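You operate a simulated robot arm through the tools that you are given. There is no shell and no other tool.

You run a simulated robot arm. Do the job below in one go: nothing can be reset, and whatever is moved stays where it is left.

## Task
Free the can, tip it into the grey tub, then lock it upright.
Fine: hardly any on the floor.

Only the result counts: the job must be done as asked and must still hold three seconds after the hand-in. Knocking over, shifting, dropping, spilling or breaking anything else fails it.

## Robot
A 6-joint arm with a two-finger gripper, fixed in place. Base frame: the origin is on the floor under the middle of its stand, x ahead of it, y to its left, z up. Units: cm, degrees, N and s.
It reaches about 75.4 cm from its shoulder. Its first joint turns from -66.0 to 66.0 degrees. Payload 2.45 kg.
The TCP is the grasp point between the finger pads, 3 cm short of the fingertips. In the tool frame z runs along the fingers and y along their closing line. The gripper opens to 10.6 cm; its body begins 7.9 cm behind the TCP.
Orientation is that of the tool frame in the base frame, as a unit quaternion [w, x, y, z]. With the fingers straight down and closing along the base's y, the tool's x points along the base's -x, its y along +y and its z along -z.

## Interface
- The arm moves only by the tool servo_tool. Its argument "moves" is text: rows parted by semicolons, each of 7 numbers parted by spaces: the shift along the base's x, y, z in units of 100 mm (1.0 is 100 mm), then the turn, a rotation vector about the base's x, y, z in units of 120 degrees (1.0 is 120 degrees), then the opening, from 0 (shut) to 1 (fully open). In form: x y z rx ry rz claw; .... A call has 1 to 20 rows; each row is the pose to reach, as a shift and turn from the pose commanded when the call began. A call with a number of a shift or a turn outside -1 to 1 is refused whole. Each row takes 0.2 s and may step no farther than 5 cm and 8.6 degrees from the row before; otherwise, or with a gripper value out of range, the whole call is refused. A pose out of reach is approached as far as the arm can. The call stops where the force on the tool passes 90 N (or 10 N more than at its start, if that is more) or the arm is blocked; 0.2 s more then pass. The fingers move at their own pace (about 15.3 cm/s each) and stop on an object; they squeeze with about 29 N. The grip force told is the motor's: it shows also when the fingers shut on nothing. Time passes only in rows, and 0.2 s behind the last, so rows that repeat a pose let the fingers close. It gives the time, the measured TCP pose, the force on the tool (base axes), the opening and the grip force at its end, in the units of the frame above (readings bear some noise), with the torque about the TCP (base axes, N m) and any sound that the robot's microphone picked up, and new pictures: "views" is both (left out), scene, wrist or none.
- Cameras (640 x 400 px; columns grow to the right, rows downward): "scene" is fixed at [6.54, 43.16, 139.07]; the picture's right is [-0.60, -0.80, 0.00], its down [-0.56, 0.42, -0.72] and it looks along [0.57, -0.43, -0.70] (base axes); focal length 223 px, centre (320, 200). "wrist" rides on the gripper at [7.6, -0.2, -10.6] in the tool frame; the picture's right is [0.02, 1.00, 0.00], its down [-0.78, 0.02, -0.62] and it looks along [-0.62, 0.01, 0.78] (tool axes); focal length 247 px, centre (320, 200). There is no depth. A picture from a camera that has moved, and an enlarged one, comes with that camera's place and axes in the base frame and with its lens.
- zoom(camera, box): a new picture of the part [left, top, right, bottom] of that camera's present view, enlarged. No time passes.
- hand_in(): hands the job in; it is judged then, once.

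Nothing tells you positions but the pictures and the camera data. Unless the task says otherwise, let go and move clear before handing in.

The tools are called after "Emit:" by a JSON object that holds its "fn" and its "kwargs". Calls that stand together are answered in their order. servo_tool: Moves the arm, as the interface text tells. Its arguments: {"type":"object","properties":{"moves":{"type":"string"},"views":{"type":"string","enum":["both","scene","wrist","none"]}},"required":["moves"]} The other tools are called the same way: zoom (camera, box) takes an enlarged picture of a part of a camera's view; hand_in () hands the job in.

At the start:

```text
time_s: 0.0
ee_pos: [38.53, 10.94, 119.94]
tcp_rot: [0.001, -0.001, 1.0, 0.0]
force: [0.2, 0.5, -0.2]
ft_torque: [-0.01, -0.04, 0.04]
grip_width: 10.62
finger_force: 0.1
```

scene: 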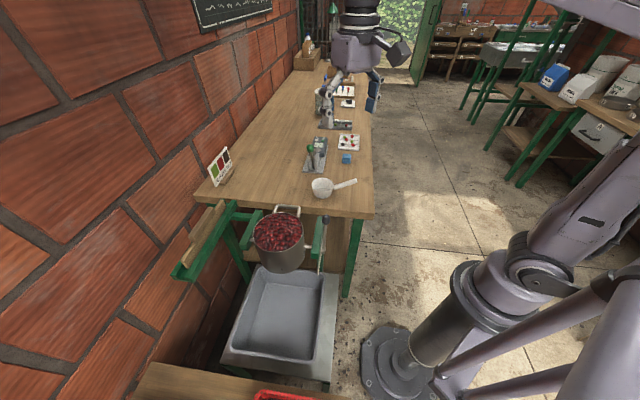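
wrist: 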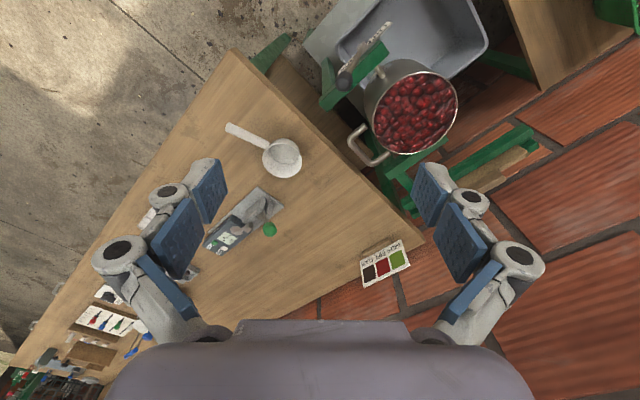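

I see a pot/can full of red berries held in a green frame above a grey tub, next to a workbench with other objects. I'll zoom in to understand the latch and the pivot before moving.

Emit:
{"fn": "zoom", "kwargs": {"camera": "scene", "box": [160, 170, 380, 310]}}

Emit:
{"fn": "zoom", "kwargs": {"camera": "wrist", "box": [280, 0, 560, 220]}}

Emit:
{"fn": "zoom", "kwargs": {"camera": "scene", "box": [230, 190, 350, 280]}}

Emit:
{"fn": "zoom", "kwargs": {"camera": "scene", "box": [120, 240, 400, 400]}}

```text
2.86 times, centred on (270, 240) of scene
camera zoom: at [6.54, 43.16, 139.07], right [-0.6, -0.8, 0.0], down [-0.56, 0.42, -0.72], along [0.57, -0.43, -0.7], focal length 637 px, centre (463, 86)
```

zoom: 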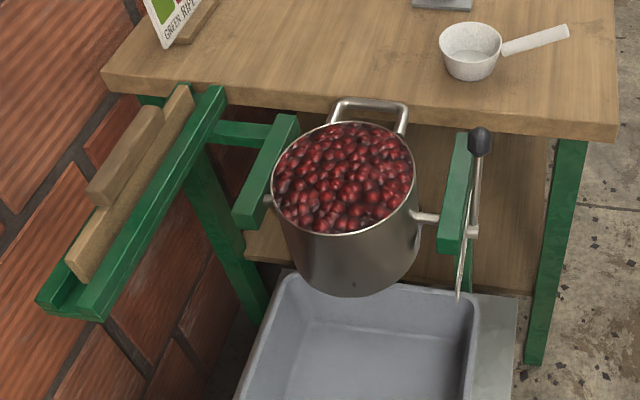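

```text
1.82 times, centred on (420, 110) of wrist
camera zoom: at [30.98, 10.74, 130.58], right [-0.02, 1.0, 0.0], down [0.78, 0.02, 0.62], along [0.62, 0.01, -0.78], focal length 449 px, centre (138, 364)
```

zoom: 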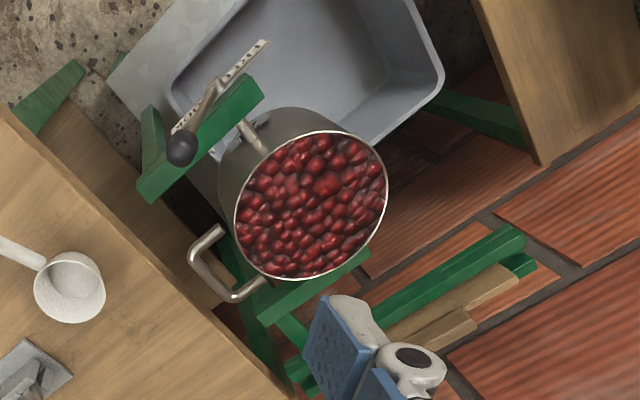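

```text
4.44 times, centred on (290, 235) of scene
camera zoom: at [6.54, 43.16, 139.07], right [-0.6, -0.8, 0.0], down [-0.56, 0.42, -0.72], along [0.57, -0.43, -0.7], focal length 991 px, centre (453, 44)
```

zoom: 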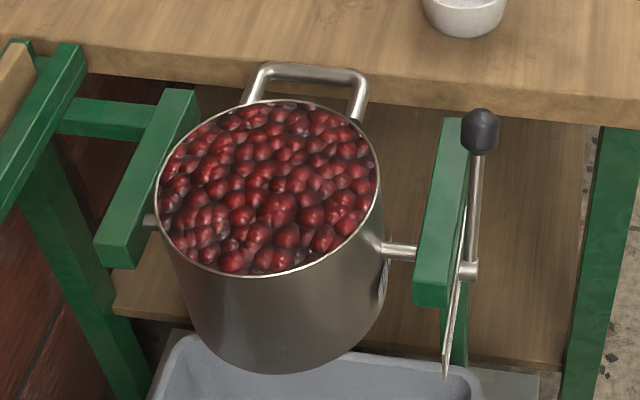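

```text
2.29 times, centred on (260, 320) of scene
camera zoom: at [6.54, 43.16, 139.07], right [-0.6, -0.8, 0.0], down [-0.56, 0.42, -0.72], along [0.57, -0.43, -0.7], focal length 509 px, centre (457, -74)
```

zoom: 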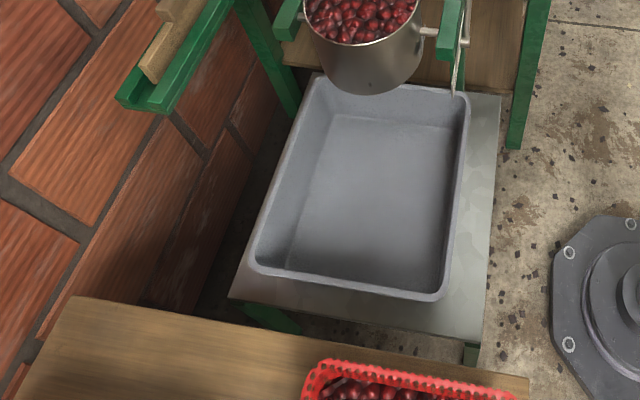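

I see the can hanging on an axle between two green brackets, with a black-knobbed lever and a marked plate on the side nearer the robot. I'll look closer at the lever, the sign and the items on the bench.

Emit:
{"fn": "zoom", "kwargs": {"camera": "scene", "box": [295, 205, 345, 280]}}

Emit:
{"fn": "zoom", "kwargs": {"camera": "wrist", "box": [300, 10, 420, 190]}}

Emit:
{"fn": "zoom", "kwargs": {"camera": "wrist", "box": [340, 220, 440, 300]}}

Emit:
{"fn": "zoom", "kwargs": {"camera": "scene", "box": [280, 60, 400, 210]}}

Emit:
{"fn": "zoom", "kwargs": {"camera": "wrist", "box": [180, 110, 320, 260]}}

Emit:
{"fn": "zoom", "kwargs": {"camera": "scene", "box": [180, 0, 300, 60]}}

```text
5.33 times, centred on (320, 242) of scene
camera zoom: at [6.54, 43.16, 139.07], right [-0.6, -0.8, 0.0], down [-0.56, 0.42, -0.72], along [0.57, -0.43, -0.7], focal length 1189 px, centre (320, -27)
```

zoom: 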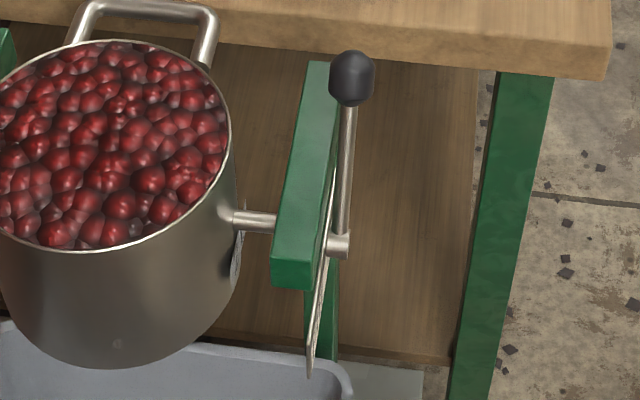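

```text
2.22 times, centred on (360, 100) of wrist
camera zoom: at [30.98, 10.74, 130.58], right [-0.02, 1.0, 0.0], down [0.78, 0.02, 0.62], along [0.62, 0.01, -0.78], focal length 549 px, centre (231, 422)
```

zoom: 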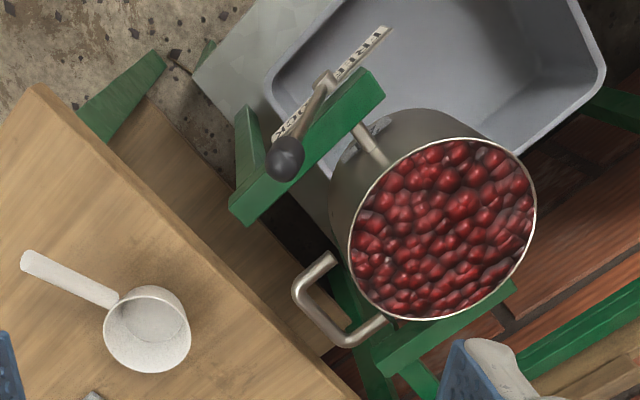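

```text
5.00 times, centred on (390, 260) of wrist
camera zoom: at [30.98, 10.74, 130.58], right [-0.02, 1.0, 0.0], down [0.78, 0.02, 0.62], along [0.62, 0.01, -0.78], focal length 1235 px, centre (-30, -100)
```

zoom: 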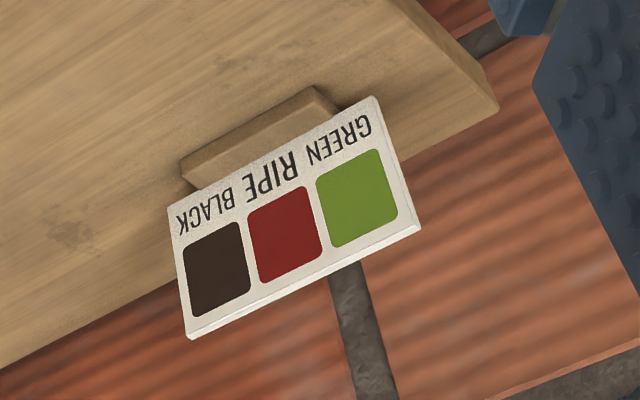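

```text
2.67 times, centred on (340, 135) of scene
camera zoom: at [6.54, 43.16, 139.07], right [-0.6, -0.8, 0.0], down [-0.56, 0.42, -0.72], along [0.57, -0.43, -0.7], focal length 594 px, centre (267, 373)
```

zoom: 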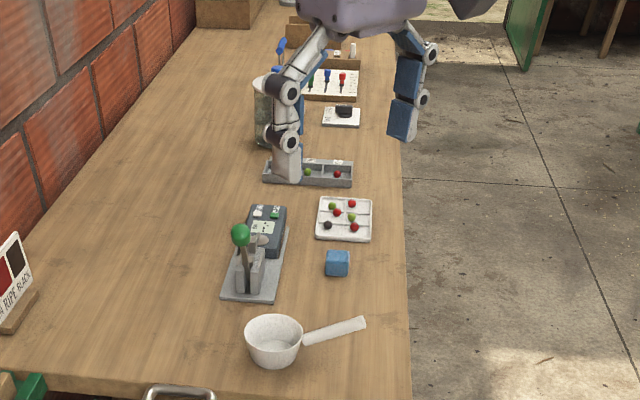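

```text
2.67 times, centred on (250, 185) of wrist
camera zoom: at [30.98, 10.74, 130.58], right [-0.02, 1.0, 0.0], down [0.78, 0.02, 0.62], along [0.62, 0.01, -0.78], focal length 659 px, centre (507, 240)
```

zoom: 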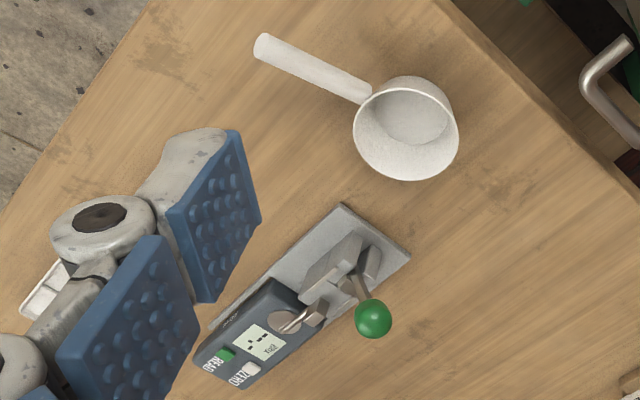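

```text
5.33 times, centred on (240, 30) of scene
camera zoom: at [6.54, 43.16, 139.07], right [-0.6, -0.8, 0.0], down [-0.56, 0.42, -0.72], along [0.57, -0.43, -0.7], focal length 1189 px, centre (747, 1107)
```

zoom: 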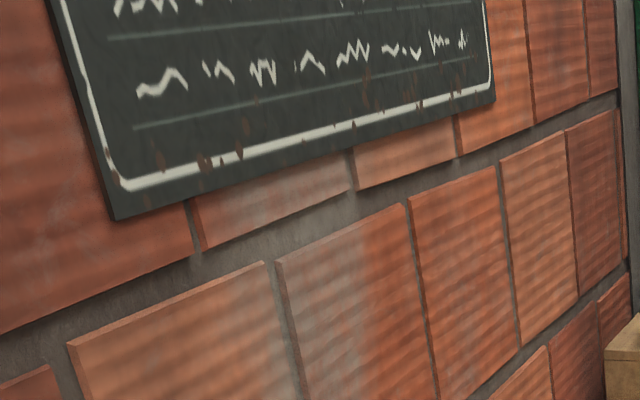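

The plate reads LOCK at the bench end and FREE at the tub end, and the lever knob (about [41, 15, 86]) currently leans to LOCK. The hub is near [37, 18, 76] and the axle runs at roughly 45° in plan. I'll turn the wrist 45° and back off so the wrist camera can see the lever plate head on.

Emit:
{"fn": "servo_tool", "kwargs": {"moves": "-0.17 -0.08 -0.1 0 0 0.0625 1; -0.34 -0.16 -0.2 0 0 0.125 1; -0.5 -0.25 -0.3 0 0 0.1875 1; -0.67 -0.33 -0.4 0 0 0.25 1; -0.83 -0.42 -0.5 0 0 0.3125 1; -1.0 -0.5 -0.6 0 0 0.375 1; -1.0 -0.5 -0.6 0 0 0.375 1", "views": "both"}}

```text
time_s: 1.6
ee_pos: [28.61, 6.08, 113.85]
tcp_rot: [0.001, -0.383, 0.924, 0.001]
force: [-0.3, -0.3, -0.4]
ft_torque: [-0.03, 0.0, 0.01]
grip_width: 10.59
finger_force: 0.0
camera wrist: at [23.31, 0.38, 124.59], right [-0.72, 0.69, 0.0], down [0.54, 0.57, 0.62], along [0.43, 0.45, -0.78], focal length 247 px, centre (320, 200)
```

scene: 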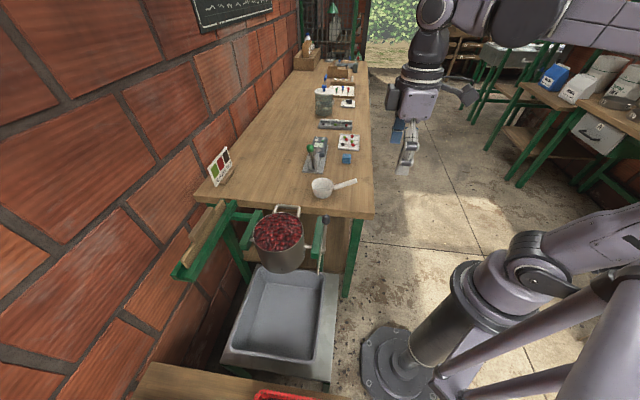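
wrist: 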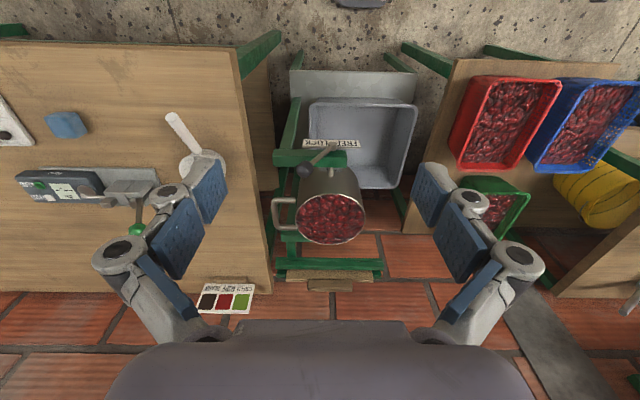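

The wrist view now lines up with the rig, with the plate text seen from the robot side. I'll zoom in on the lever and can.

Emit:
{"fn": "zoom", "kwargs": {"camera": "wrist", "box": [250, 120, 390, 300]}}

Emit:
{"fn": "zoom", "kwargs": {"camera": "wrist", "box": [265, 125, 365, 190]}}

Emit:
{"fn": "zoom", "kwargs": {"camera": "wrist", "box": [260, 60, 440, 200]}}

```text
2.22 times, centred on (320, 210) of wrist
camera zoom: at [23.31, 0.38, 124.59], right [-0.72, 0.69, 0.0], down [0.54, 0.57, 0.62], along [0.43, 0.45, -0.78], focal length 549 px, centre (320, 178)
```

zoom: 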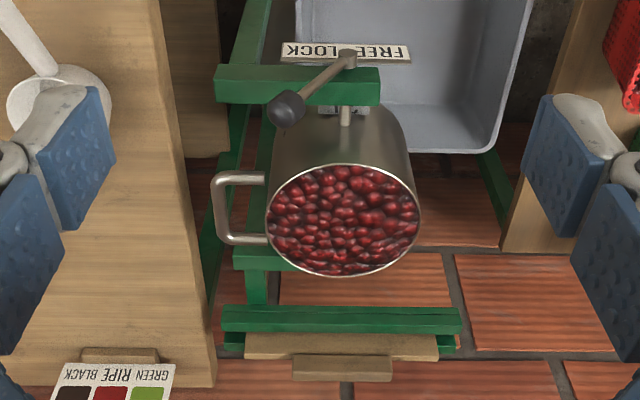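

```text
6.15 times, centred on (315, 158) of wrist
camera zoom: at [23.31, 0.38, 124.59], right [-0.72, 0.69, 0.0], down [0.54, 0.57, 0.62], along [0.43, 0.45, -0.78], focal length 1520 px, centre (351, 462)
```

zoom: 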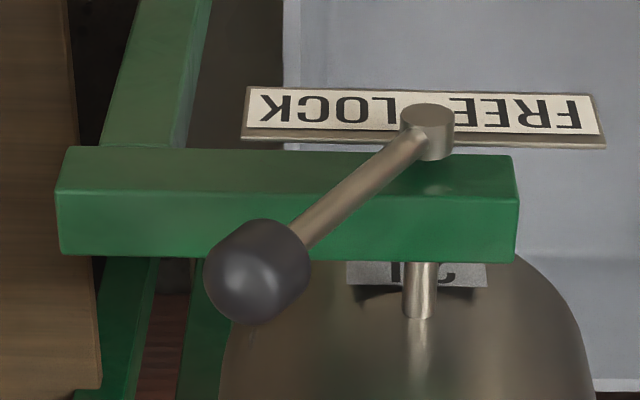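

```text
2.86 times, centred on (350, 130) of wrist
camera zoom: at [23.31, 0.38, 124.59], right [-0.72, 0.69, 0.0], down [0.54, 0.57, 0.62], along [0.43, 0.45, -0.78], focal length 706 px, centre (234, 400)
```

zoom: 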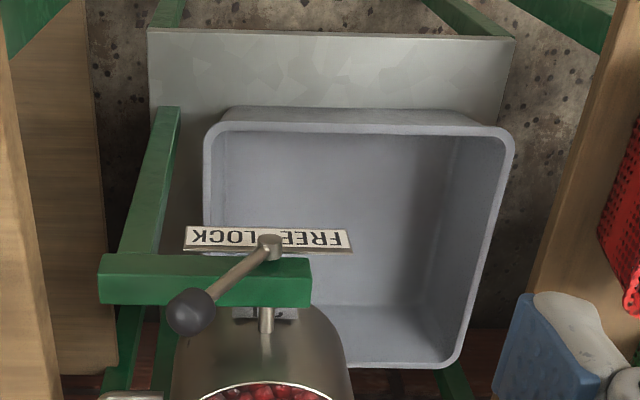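

The can's axle sits low (about z = 78, with the rim at about 85), so it may be top-heavy once freed. I want a lower, more level side view before touching anything, so I'll tilt the tool and lower it.

Emit:
{"fn": "servo_tool", "kwargs": {"moves": "-0.05 0 -0.2 0.035 -0.035 0 1; -0.1 0 -0.4 0.07 -0.07 0 1; -0.15 0 -0.6 0.106 -0.106 0 1; -0.2 0 -0.8 0.14 -0.14 0 1; -0.25 0 -1.0 0.177 -0.177 0 1; -0.25 0 -1.0 0.177 -0.177 0 1", "views": "both"}}

```text
time_s: 3.0
ee_pos: [26.1, 6.09, 103.98]
tcp_rot: [0.241, -0.369, 0.892, 0.1]
force: [0.1, 0.5, -0.6]
ft_torque: [0.0, 0.01, 0.0]
grip_width: 10.63
finger_force: 0.0
camera wrist: at [17.74, -2.57, 109.38], right [-0.72, 0.69, -0.01], down [0.25, 0.27, 0.93], along [0.65, 0.67, -0.36], focal length 247 px, centre (320, 200)
```

scene: 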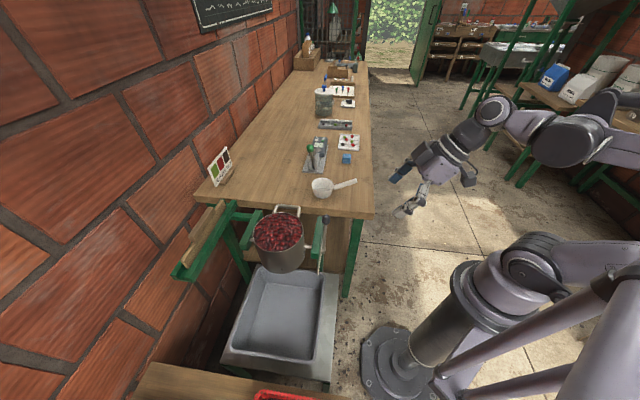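
wrist: 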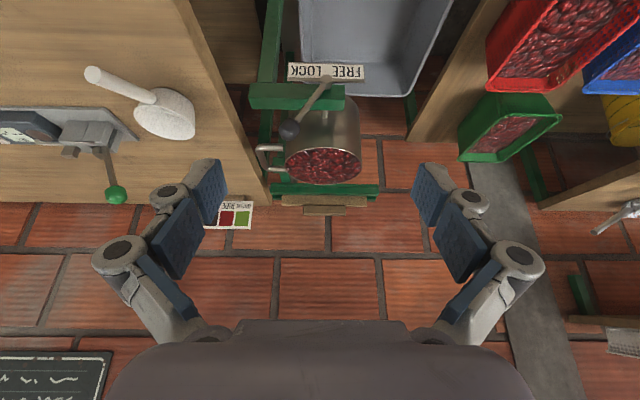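

The view is improving and the arm handles this pose. I'll go lower and a little more level.

Emit:
{"fn": "servo_tool", "kwargs": {"moves": "0 0 -0.25 0 0 0 1; 0 0 -0.5 0 0 0 1; 0 0 -0.75 0.03 -0.03 0 1; 0 0 -1.0 0.06 -0.06 0 1; 0 0 -1.0 0.06 -0.06 0 1", "views": "wrist"}}

Emit:
{"fn": "zoom", "kwargs": {"camera": "wrist", "box": [220, 30, 420, 220]}}

```text
time_s: 4.2
ee_pos: [25.95, 6.14, 93.9]
tcp_rot: [0.32, -0.359, 0.867, 0.132]
force: [-0.1, 0.0, -0.6]
ft_torque: [-0.02, -0.04, -0.02]
grip_width: 10.58
finger_force: 0.1
camera wrist: at [17.19, -3.12, 97.04], right [-0.72, 0.7, -0.01], down [0.13, 0.15, 0.98], along [0.68, 0.7, -0.19], focal length 247 px, centre (320, 200)
```

wrist: 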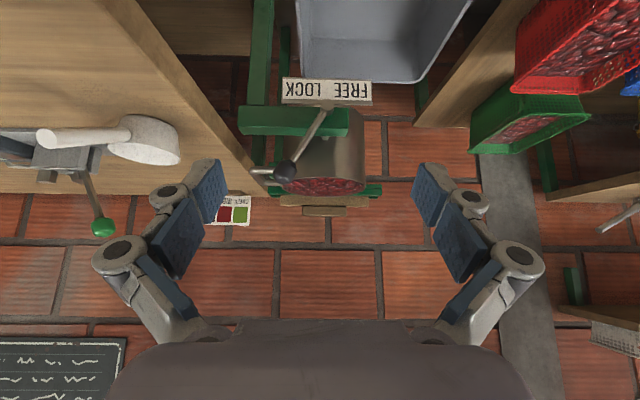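

```text
2.11 times, centred on (320, 125) of wrist
camera zoom: at [17.19, -3.12, 97.04], right [-0.72, 0.7, -0.01], down [0.13, 0.15, 0.98], along [0.68, 0.7, -0.19], focal length 520 px, centre (320, 358)
```

zoom: 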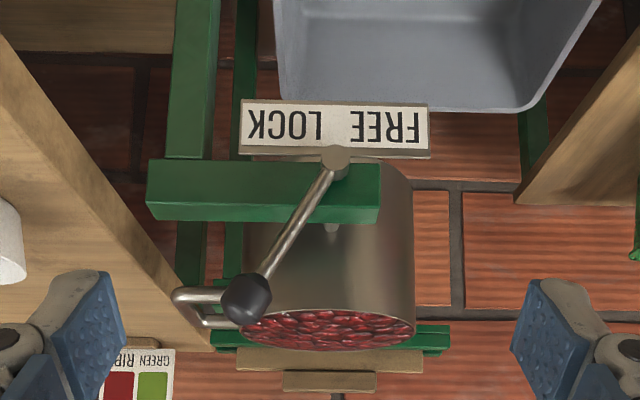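

The side view gives a consistent layout: the axle is at z≈78, the knob at [40.9, 15, 87.3] leaning about 30° to LOCK, and the can's handle bar at about [55.7, 19.9, 84]. I'll straighten the gripper back to pointing down and bring it above the knob, closing along the lever's travel.

Emit:
{"fn": "servo_tool", "kwargs": {"moves": "0.1 0.05 0.3 -0.04 0.04 0 1; 0.25 0.14 0.5 -0.08 0.08 0 1; 0.4 0.23 0.7 -0.12 0.12 0 1; 0.55 0.31 0.85 -0.16 0.16 0 1; 0.7 0.39 0.95 -0.2 0.2 0 1; 0.85 0.47 1.0 -0.237 0.237 0 1; 0.95 0.55 1.0 -0.237 0.237 0 1", "views": "none"}}

Emit:
{"fn": "servo_tool", "kwargs": {"moves": "0.25 0.15 0 0 0 0 1; 0.54 0.34 0 0 0 0 1; 0.54 0.34 -0.25 0 0 0 1; 0.54 0.34 -0.5 0 0 0 1; 0.54 0.34 -0.5 0 0 0 1", "views": "both"}}

```text
time_s: 5.8
ee_pos: [35.61, 11.64, 103.9]
tcp_rot: [0.001, -0.382, 0.924, -0.001]
force: [-1.1, -0.3, -0.7]
ft_torque: [-0.04, 0.01, 0.0]
grip_width: 10.61
finger_force: 0.1
```

```text
time_s: 7.0
ee_pos: [41.14, 14.8, 98.79]
tcp_rot: [0.001, -0.383, 0.924, 0.0]
force: [0.8, -0.6, -0.6]
ft_torque: [-0.02, -0.02, -0.03]
grip_width: 10.62
finger_force: 0.1
camera wrist: at [35.85, 9.13, 109.51], right [-0.72, 0.69, 0.0], down [0.54, 0.56, 0.62], along [0.43, 0.45, -0.78], focal length 247 px, centre (320, 200)
```

scene: 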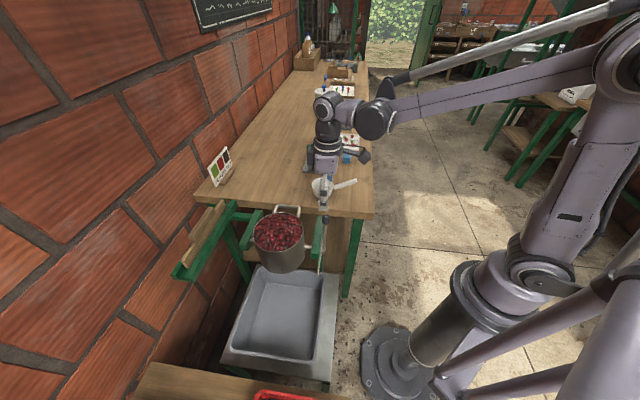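
wrist: 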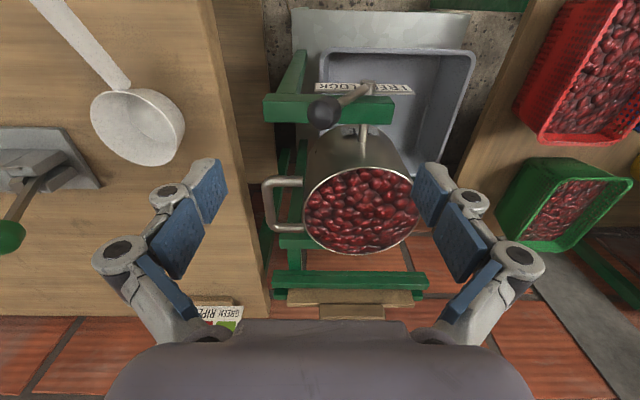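

The gripper is centred over the knob (the wrist view puts the knob at [41, 15, 87]). I'll descend around it with the fingers open, then narrow them to a loose fit.

Emit:
{"fn": "servo_tool", "kwargs": {"moves": "0 0 -0.35 0 0 0 1; 0 0 -0.7 0 0 0 1; 0 0 -1.0 0 0 0 1; 0 0 -1.0 0 0 0 0.42; 0 0 -1.0 0 0 0 0.42", "views": "both"}}

```text
time_s: 8.2
ee_pos: [41.05, 15.07, 89.1]
tcp_rot: [0.001, -0.383, 0.924, 0.001]
force: [-0.2, -0.6, 0.5]
ft_torque: [0.01, 0.0, -0.02]
grip_width: 4.43
finger_force: 0.1
camera wrist: at [35.87, 9.29, 99.68], right [-0.72, 0.69, 0.0], down [0.54, 0.56, 0.62], along [0.43, 0.45, -0.78], focal length 247 px, centre (320, 200)
```

scene: 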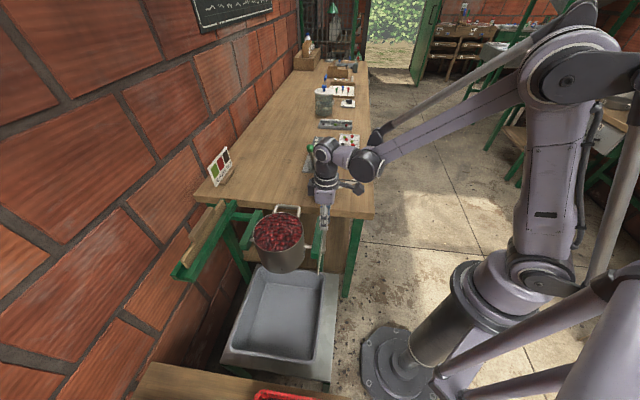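
wrist: 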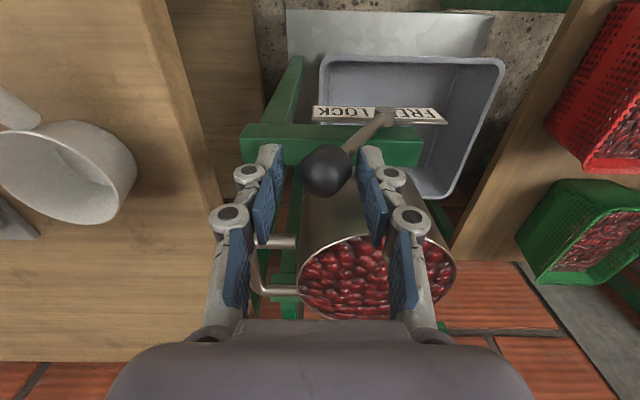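

The fingers straddle the knob cleanly. I'll push the lever toward the tub side (FREE) slowly and check the forces.

Emit:
{"fn": "servo_tool", "kwargs": {"moves": "-0.042 0.042 0 0 0 0 0.42; -0.085 0.085 0 0 0 0 0.42; -0.127 0.127 0 0 0 0 0.42; -0.17 0.17 0 0 0 0 0.42; -0.212 0.212 0 0 0 0 0.42; -0.255 0.255 0 0 0 0 0.42; -0.297 0.297 0 0 0 0 0.42; -0.34 0.34 0 0 0 0 0.42; -0.382 0.382 0 0 0 0 0.42; -0.424 0.424 0 0 0 0 0.42", "views": "both"}}

```text
time_s: 10.4
ee_pos: [36.63, 19.21, 88.99]
tcp_rot: [0.001, -0.383, 0.924, 0.0]
force: [0.9, 0.2, 0.5]
ft_torque: [-0.01, -0.01, 0.01]
grip_width: 4.49
finger_force: 0.1
camera wrist: at [31.5, 13.51, 99.59], right [-0.72, 0.69, 0.0], down [0.54, 0.56, 0.62], along [0.43, 0.45, -0.78], focal length 247 px, centre (320, 200)
```

scene: 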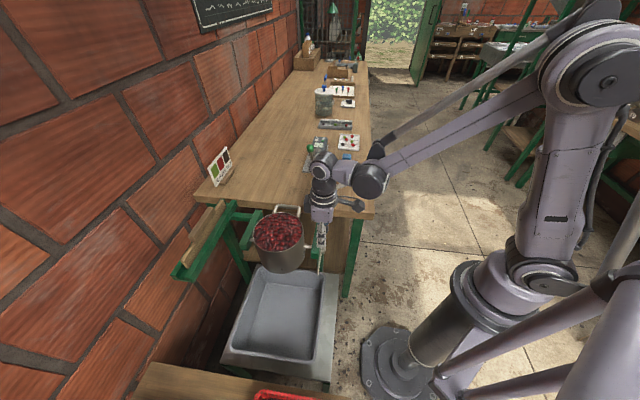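
wrist: 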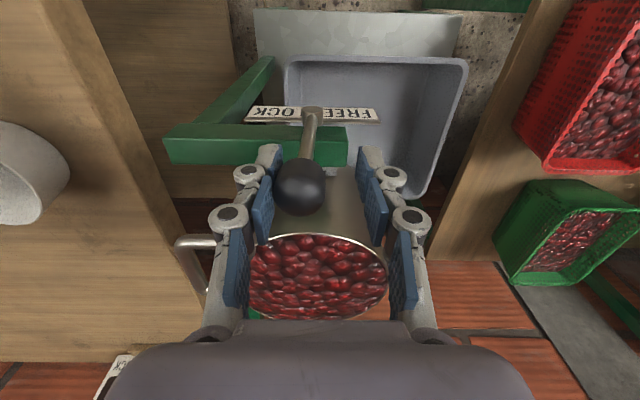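

The lever moves freely and is now about vertical, with the can still upright. I'll keep pushing toward FREE.

Emit:
{"fn": "servo_tool", "kwargs": {"moves": "-0.042 0.042 0 0 0 0 0.42; -0.085 0.085 0 0 0 0 0.42; -0.127 0.127 0 0 0 0 0.42; -0.17 0.17 0 0 0 0 0.42; -0.212 0.212 0 0 0 0 0.42; -0.255 0.255 0 0 0 0 0.42; -0.297 0.297 0 0 0 0 0.42", "views": "both"}}

```text
time_s: 12.0
ee_pos: [33.75, 22.32, 88.76]
tcp_rot: [0.0, -0.383, 0.924, 0.0]
force: [0.6, 0.4, -0.9]
ft_torque: [0.0, 0.01, 0.03]
grip_width: 4.46
finger_force: 0.1
camera wrist: at [28.51, 16.53, 99.55], right [-0.72, 0.69, 0.0], down [0.54, 0.56, 0.62], along [0.43, 0.45, -0.78], focal length 247 px, centre (320, 200)
```

scene: 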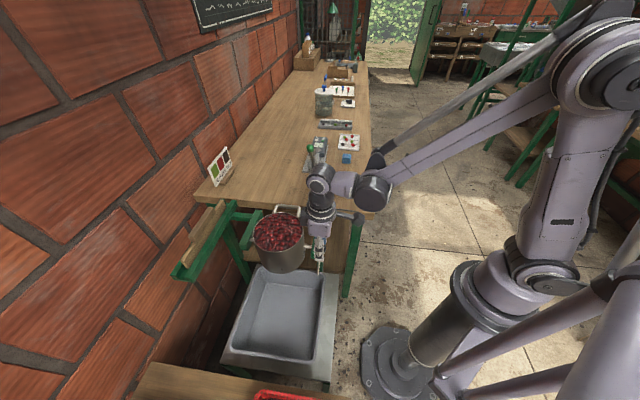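
wrist: 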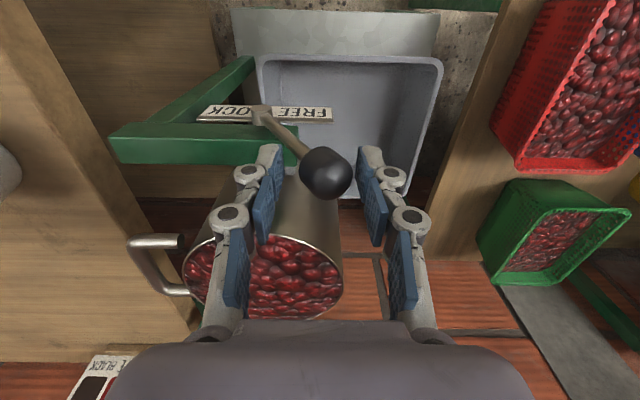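

The lever now leans to the FREE end and looks near its stop. I'll push slightly further to confirm it's fully over.

Emit:
{"fn": "servo_tool", "kwargs": {"moves": "-0.042 0.042 0 0 0 0 0.42; -0.085 0.085 0 0 0 0 0.42; -0.127 0.127 0 0 0 0 0.42; -0.127 0.127 0 0 0 0 0.42", "views": "wrist"}}

Emit:
{"fn": "zoom", "kwargs": {"camera": "scene", "box": [230, 190, 350, 290]}}

```text
time_s: 13.0
ee_pos: [32.7, 23.41, 88.98]
tcp_rot: [0.001, -0.383, 0.924, 0.0]
force: [9.9, -11.0, -6.1]
ft_torque: [0.03, -0.06, 0.04]
grip_width: 5.3
finger_force: 6.9
camera wrist: at [27.4, 17.74, 99.65], right [-0.72, 0.69, 0.0], down [0.54, 0.56, 0.62], along [0.43, 0.45, -0.78], focal length 247 px, centre (320, 200)
```

wrist: 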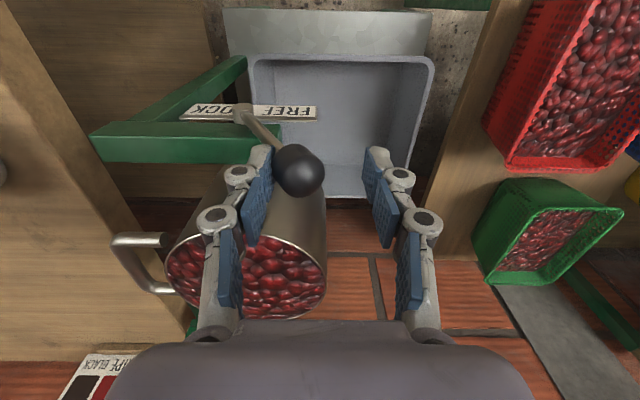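

```text
4.00 times, centred on (290, 240) of scene
camera zoom: at [6.57, 43.14, 139.08], right [-0.6, -0.8, 0.0], down [-0.56, 0.42, -0.72], along [0.57, -0.43, -0.7], focal length 892 px, centre (440, 40)
```

zoom: 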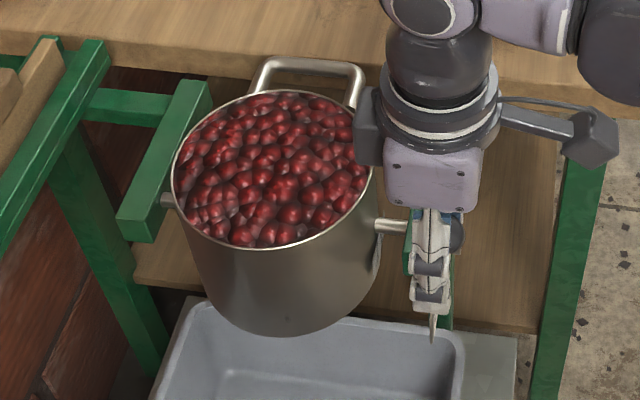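

The lever is hard against its FREE stop (about 15 N reaction), and the can is still upright. I'll back off, rise clear, and move above the can's handle for a close look.

Emit:
{"fn": "servo_tool", "kwargs": {"moves": "0.06 -0.06 0 0 0 0 0.6; 0.106 -0.106 0 0 0 0 0.8; 0.106 -0.106 0.35 0 0 0 0.8; 0.106 -0.106 0.7 0 0 0 0.8; 0.106 -0.106 1.0 0 0 0 0.8; 0.4 -0.106 1.0 0 0 0 0.8; 0.7 -0.106 1.0 0 0 0 0.8; 1.0 -0.106 1.0 0 0 0 0.8", "views": "scene"}}

Emit:
{"fn": "servo_tool", "kwargs": {"moves": "0.3 -0.05 0 0 0 0 0.6; 0.6 -0.1 0 0 0 0 0.5; 0.9 -0.15 0 0 0 0 0.4; 0.9 -0.2 0 0 0 0 0.4; 0.9 -0.2 0 0 0 0 0.4", "views": "both"}}

```text
time_s: 14.8
ee_pos: [42.42, 22.53, 98.8]
tcp_rot: [0.0, -0.382, 0.924, 0.0]
force: [0.9, 0.9, 0.2]
ft_torque: [0.03, 0.02, -0.03]
grip_width: 8.46
finger_force: 0.0
```

scene: 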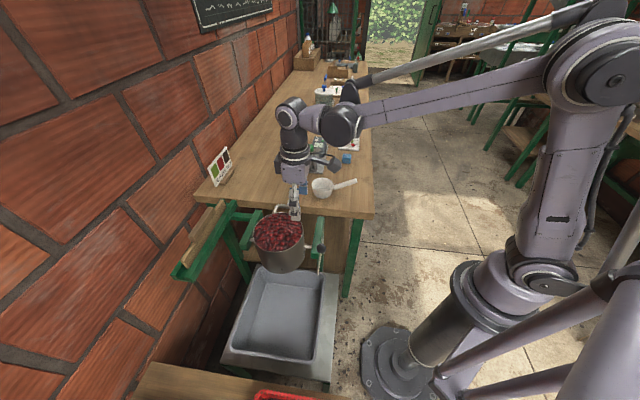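

```text
time_s: 16.0
ee_pos: [51.56, 20.52, 98.95]
tcp_rot: [0.001, -0.383, 0.924, 0.0]
force: [0.5, -0.3, -0.2]
ft_torque: [0.01, 0.0, -0.01]
grip_width: 4.27
finger_force: 0.0
camera wrist: at [46.31, 14.81, 109.63], right [-0.72, 0.69, 0.0], down [0.54, 0.56, 0.62], along [0.43, 0.45, -0.78], focal length 247 px, centre (320, 200)
```

scene: 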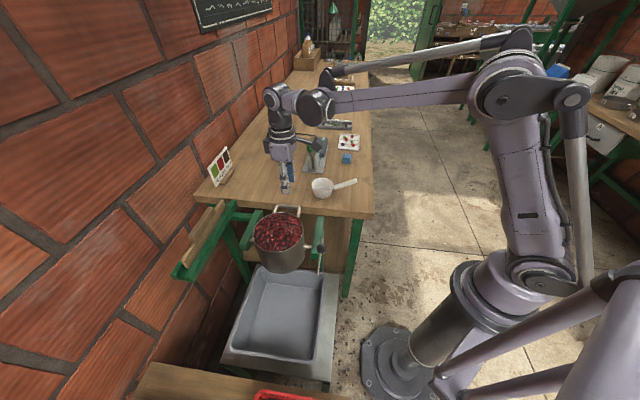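
wrist: 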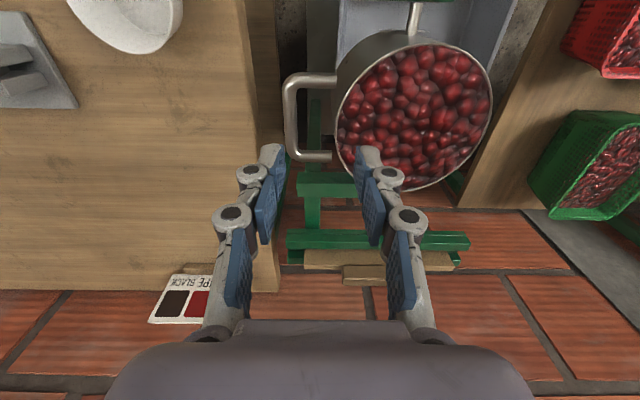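

The handle bar is at about [55.3, 19.6, 84], with a ~4 cm gap to the can wall. I'll align above the bar with a narrowed opening, descend partway and check.

Emit:
{"fn": "servo_tool", "kwargs": {"moves": "0.2 -0.07 0 0 0 0 0.32; 0.41 -0.13 -0.1 0 0 0 0.32; 0.41 -0.13 -0.4 0 0 0 0.32; 0.41 -0.13 -0.7 0 0 0 0.32; 0.41 -0.13 -0.7 0 0 0 0.32", "views": "both"}}

Emit:
{"fn": "zoom", "kwargs": {"camera": "scene", "box": [240, 160, 340, 240]}}

Emit:
{"fn": "zoom", "kwargs": {"camera": "wrist", "box": [220, 100, 440, 240]}}

```text
time_s: 17.2
ee_pos: [55.56, 18.93, 91.93]
tcp_rot: [0.0, -0.382, 0.924, 0.001]
force: [1.4, -0.3, 0.5]
ft_torque: [0.03, 0.02, 0.02]
grip_width: 3.39
finger_force: 0.1
camera wrist: at [50.5, 13.16, 102.55], right [-0.72, 0.69, 0.0], down [0.54, 0.56, 0.62], along [0.43, 0.45, -0.78], focal length 247 px, centre (320, 200)
```

scene: 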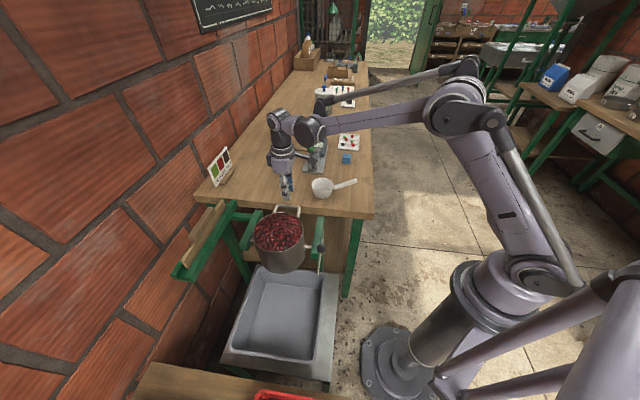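
wrist: 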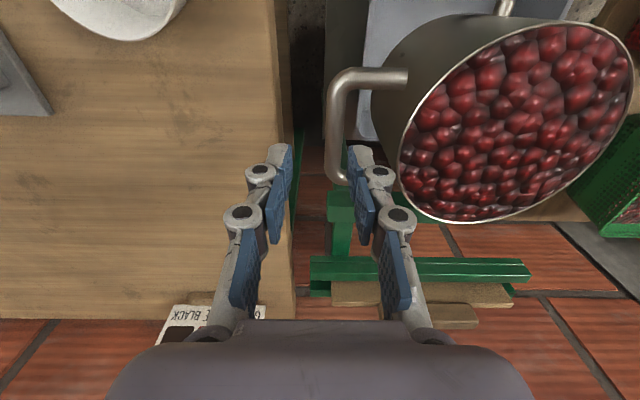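

```text
5.00 times, centred on (290, 200) of scene
camera zoom: at [6.54, 43.16, 139.07], right [-0.6, -0.8, 0.0], down [-0.56, 0.42, -0.72], along [0.57, -0.43, -0.7], focal length 1114 px, centre (470, 200)
```

zoom: 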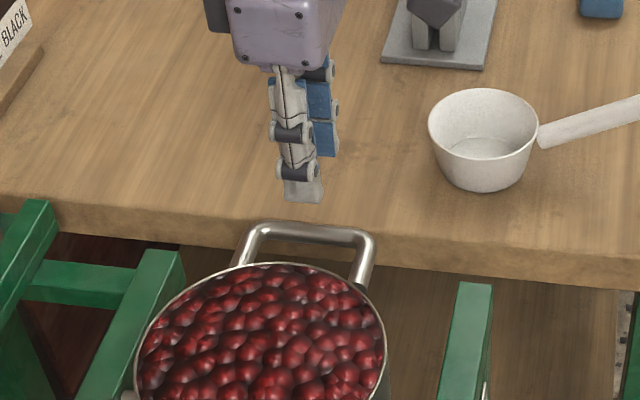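

```text
2.86 times, centred on (330, 170) of wrist
camera zoom: at [50.5, 13.16, 102.55], right [-0.72, 0.69, 0.0], down [0.54, 0.56, 0.62], along [0.43, 0.45, -0.78], focal length 706 px, centre (291, 286)
```

zoom: 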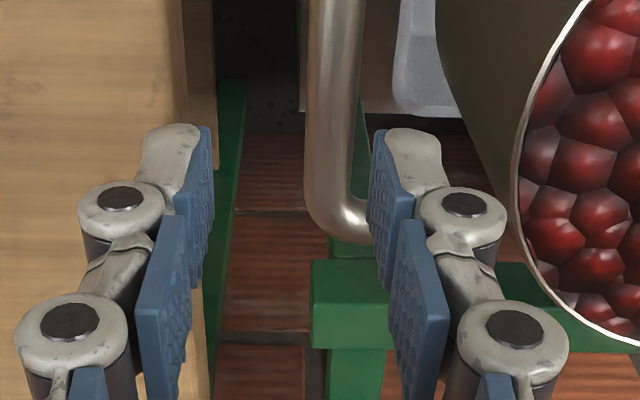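

The bar sits about 1 cm tub-ward of the gripper centre, so I'll shift 0.9 cm that way, descend so the fingers straddle it, and check before closing.

Emit:
{"fn": "servo_tool", "kwargs": {"moves": "-0.064 0.064 0 0 0 0 0.32; -0.064 0.064 -0.25 0 0 0 0.32; -0.064 0.064 -0.45 0 0 0 0.32; -0.064 0.064 -0.6 0 0 0 0.32; -0.064 0.064 -0.68 0 0 0 0.32; -0.064 0.064 -0.68 0 0 0 0.32", "views": "both"}}

Emit:
{"fn": "zoom", "kwargs": {"camera": "wrist", "box": [220, 100, 440, 240]}}

Emit:
{"fn": "zoom", "kwargs": {"camera": "scene", "box": [240, 160, 340, 240]}}

```text
time_s: 18.6
ee_pos: [55.16, 19.9, 85.01]
tcp_rot: [0.0, -0.383, 0.924, 0.0]
force: [0.0, 0.2, -0.6]
ft_torque: [0.0, -0.03, 0.0]
grip_width: 3.4
finger_force: 0.0
camera wrist: at [49.86, 14.06, 95.69], right [-0.72, 0.69, 0.0], down [0.54, 0.56, 0.62], along [0.43, 0.45, -0.78], focal length 247 px, centre (320, 200)
```

scene: 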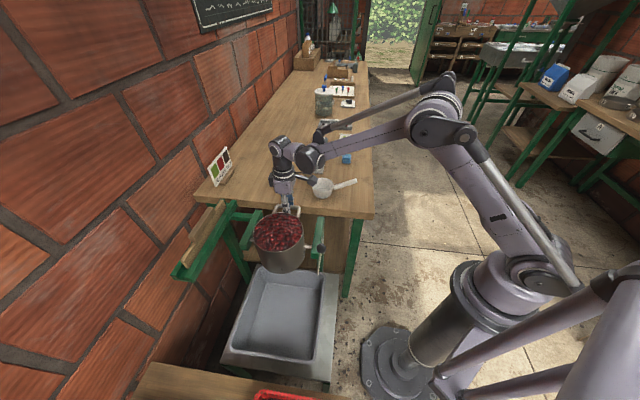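
wrist: 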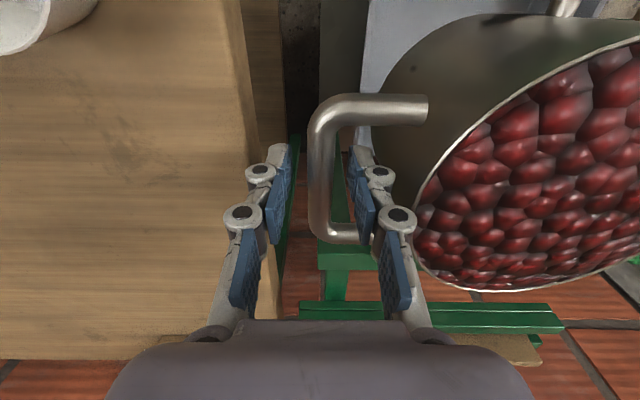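

```text
2.86 times, centred on (330, 170) of wrist
camera zoom: at [49.86, 14.06, 95.69], right [-0.72, 0.69, 0.0], down [0.54, 0.56, 0.62], along [0.43, 0.45, -0.78], focal length 706 px, centre (291, 286)
```

zoom: 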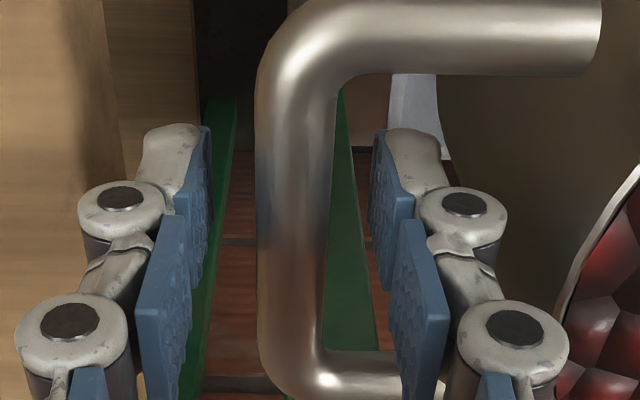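

```text
5.00 times, centred on (290, 200) of scene
camera zoom: at [6.54, 43.16, 139.07], right [-0.6, -0.8, 0.0], down [-0.56, 0.42, -0.72], along [0.57, -0.43, -0.7], focal length 1114 px, centre (470, 200)
```

zoom: 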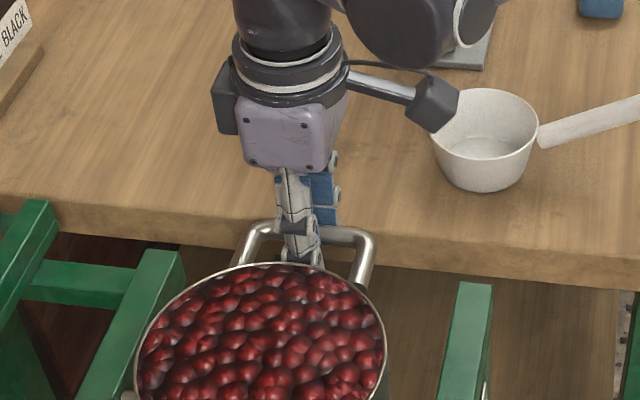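

The fingers straddle the bar cleanly with the bar centred. I'll close on it now.

Emit:
{"fn": "servo_tool", "kwargs": {"moves": "0 0 0 0 0 0 0.1; 0 0 0 0 0 0 0; 0 0 0 0 0 0 0; 0 0 0 0 0 0 0", "views": "wrist"}}

Emit:
{"fn": "zoom", "kwargs": {"camera": "wrist", "box": [220, 100, 440, 240]}}

```text
time_s: 19.6
ee_pos: [54.94, 19.82, 85.13]
tcp_rot: [0.0, -0.383, 0.924, 0.001]
force: [-9.6, 5.3, -6.0]
ft_torque: [-0.04, 0.09, 0.78]
grip_width: 1.26
finger_force: 39.0
camera wrist: at [49.82, 14.12, 95.7], right [-0.72, 0.69, 0.0], down [0.54, 0.56, 0.62], along [0.43, 0.45, -0.78], focal length 247 px, centre (320, 200)
```

wrist: 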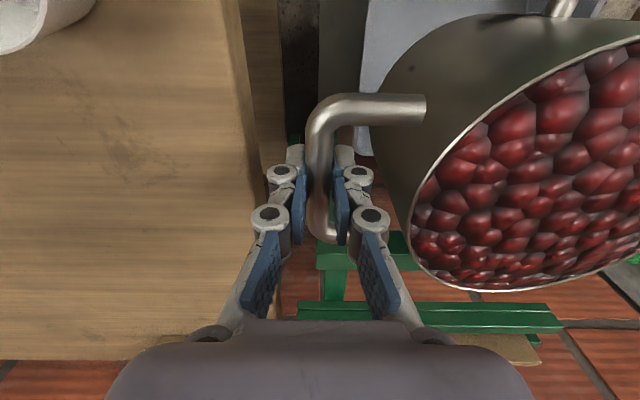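

```text
2.86 times, centred on (330, 170) of wrist
camera zoom: at [49.82, 14.12, 95.7], right [-0.72, 0.69, 0.0], down [0.54, 0.56, 0.62], along [0.43, 0.45, -0.78], focal length 706 px, centre (291, 286)
```

zoom: 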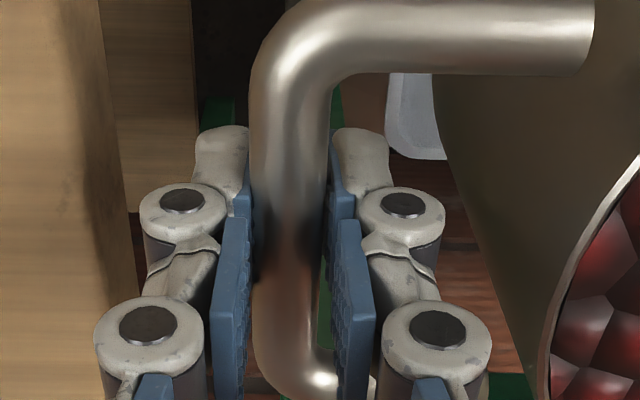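

The bar is gripped (1.26 cm wide), but there's a yaw torque of 0.78 N·m, meaning a slight misalignment. I'll relieve it with a small yaw and see which way the torque falls.

Emit:
{"fn": "servo_tool", "kwargs": {"moves": "0 0 0 0 0 0.008 0; 0 0 0 0 0 0.0125 0; 0 0 0 0 0 0.0125 0", "views": "none"}}

```text
time_s: 20.4
ee_pos: [54.98, 19.84, 84.99]
tcp_rot: [0.001, -0.395, 0.918, 0.001]
force: [-6.9, 12.8, -6.8]
ft_torque: [0.17, -0.1, -0.4]
grip_width: 1.27
finger_force: 39.6
```

The torque changes sign around +1°, so the rig's axle is at about 46° in plan. With axle at z≈78 and a handle radius of ~13.2 cm, I'll start tipping with a small 10° arc to check that the can turns freely.

Emit:
{"fn": "servo_tool", "kwargs": {"moves": "0 0 0 0 0 -0.004 0; -0.0194 0.0188 0.052 0 0 -0.004 0; -0.040 0.039 0.102 0 0 -0.004 0; -0.0626 0.0605 0.150 0 0 -0.004 0; -0.0863 0.0834 0.197 0 0 -0.004 0; -0.0863 0.0834 0.197 0 0 -0.004 0", "views": "both"}}

Emit:
{"fn": "zoom", "kwargs": {"camera": "scene", "box": [230, 170, 350, 290]}}

```text
time_s: 21.8
ee_pos: [54.45, 20.51, 87.16]
tcp_rot: [0.003, -0.389, 0.921, -0.001]
force: [21.9, 0.3, 5.0]
ft_torque: [-0.65, 0.29, 0.1]
grip_width: 1.24
finger_force: 39.8
camera wrist: at [49.1, 14.75, 97.81], right [-0.73, 0.68, 0.0], down [0.53, 0.57, 0.63], along [0.43, 0.46, -0.78], focal length 247 px, centre (320, 200)
```

scene: 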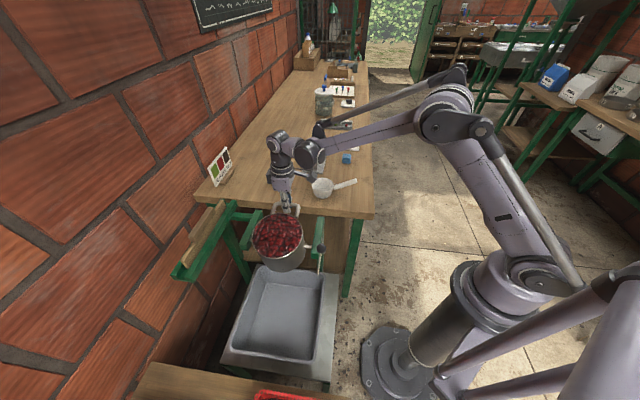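
wrist: 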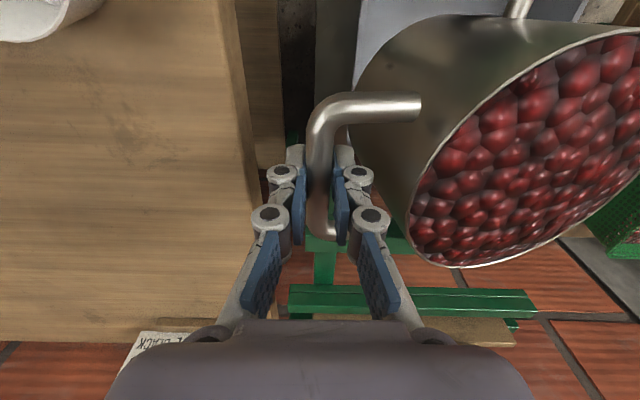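

```text
3.33 times, centred on (290, 230) of scene
camera zoom: at [6.59, 43.16, 139.07], right [-0.6, -0.8, 0.0], down [-0.56, 0.42, -0.72], along [0.57, -0.43, -0.7], focal length 743 px, centre (420, 100)
```

zoom: 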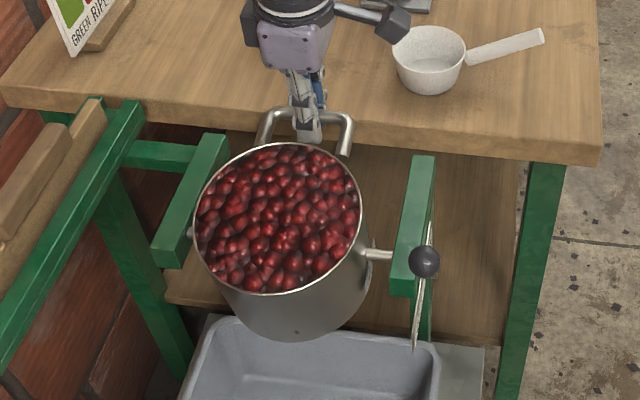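

The can tips freely, and the residual forces show the axle is a bit higher (z≈80), which puts the handle start angle near 17°. I'll refine the arc and continue to about 34°.

Emit:
{"fn": "servo_tool", "kwargs": {"moves": "0.0266 -0.0257 0.003 0 0 -0.002 0; 0.0036 -0.0035 0.059 0 0 -0.002 0; -0.0209 0.0202 0.114 0 0 -0.002 0; -0.0475 0.0459 0.168 0 0 -0.002 0; -0.0762 0.0737 0.219 0 0 -0.002 0; -0.1071 0.1036 0.268 0 0 -0.002 0; -0.1395 0.1348 0.314 0 0 -0.002 0; -0.1733 0.1675 0.359 0 0 -0.002 0; -0.2092 0.2022 0.400 0 0 -0.002 0", "views": "both"}}

Emit:
{"fn": "zoom", "kwargs": {"camera": "scene", "box": [210, 170, 360, 370]}}

```text
time_s: 23.8
ee_pos: [51.87, 22.84, 91.1]
tcp_rot: [0.0, -0.389, 0.921, 0.002]
force: [-5.2, 17.4, -29.5]
ft_torque: [-0.07, 0.2, 0.1]
grip_width: 1.26
finger_force: 39.5
camera wrist: at [46.86, 17.0, 101.75], right [-0.73, 0.68, 0.0], down [0.54, 0.57, 0.62], along [0.42, 0.46, -0.78], focal length 247 px, centre (320, 200)
```

scene: 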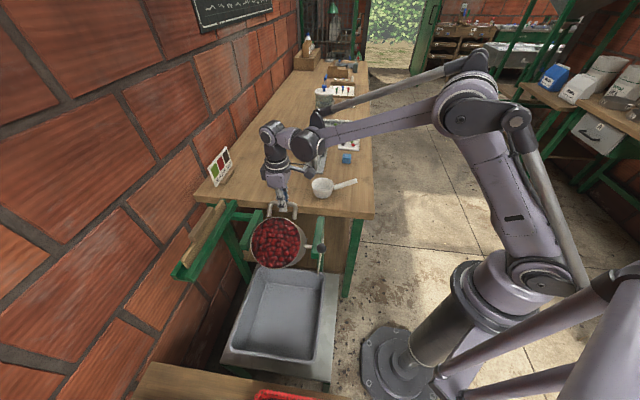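
wrist: 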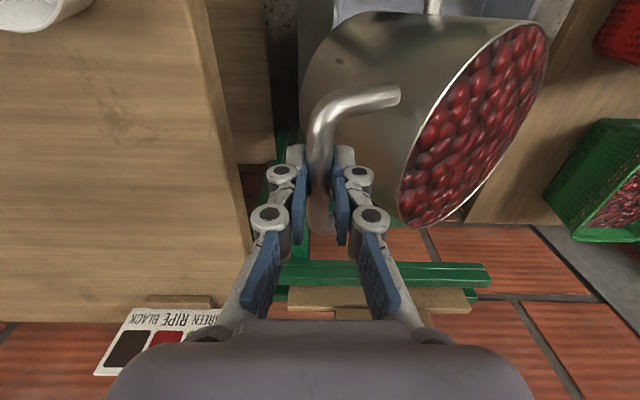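

```text
2.00 times, centred on (285, 270) of scene
camera zoom: at [6.57, 43.23, 139.05], right [-0.6, -0.8, 0.0], down [-0.56, 0.42, -0.72], along [0.57, -0.43, -0.7], focal length 446 px, centre (390, 60)
```

zoom: 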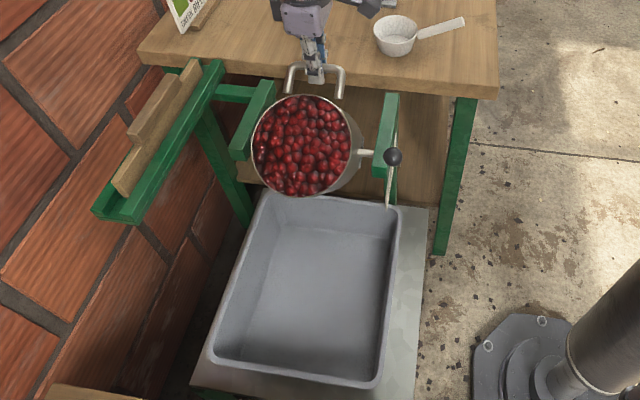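

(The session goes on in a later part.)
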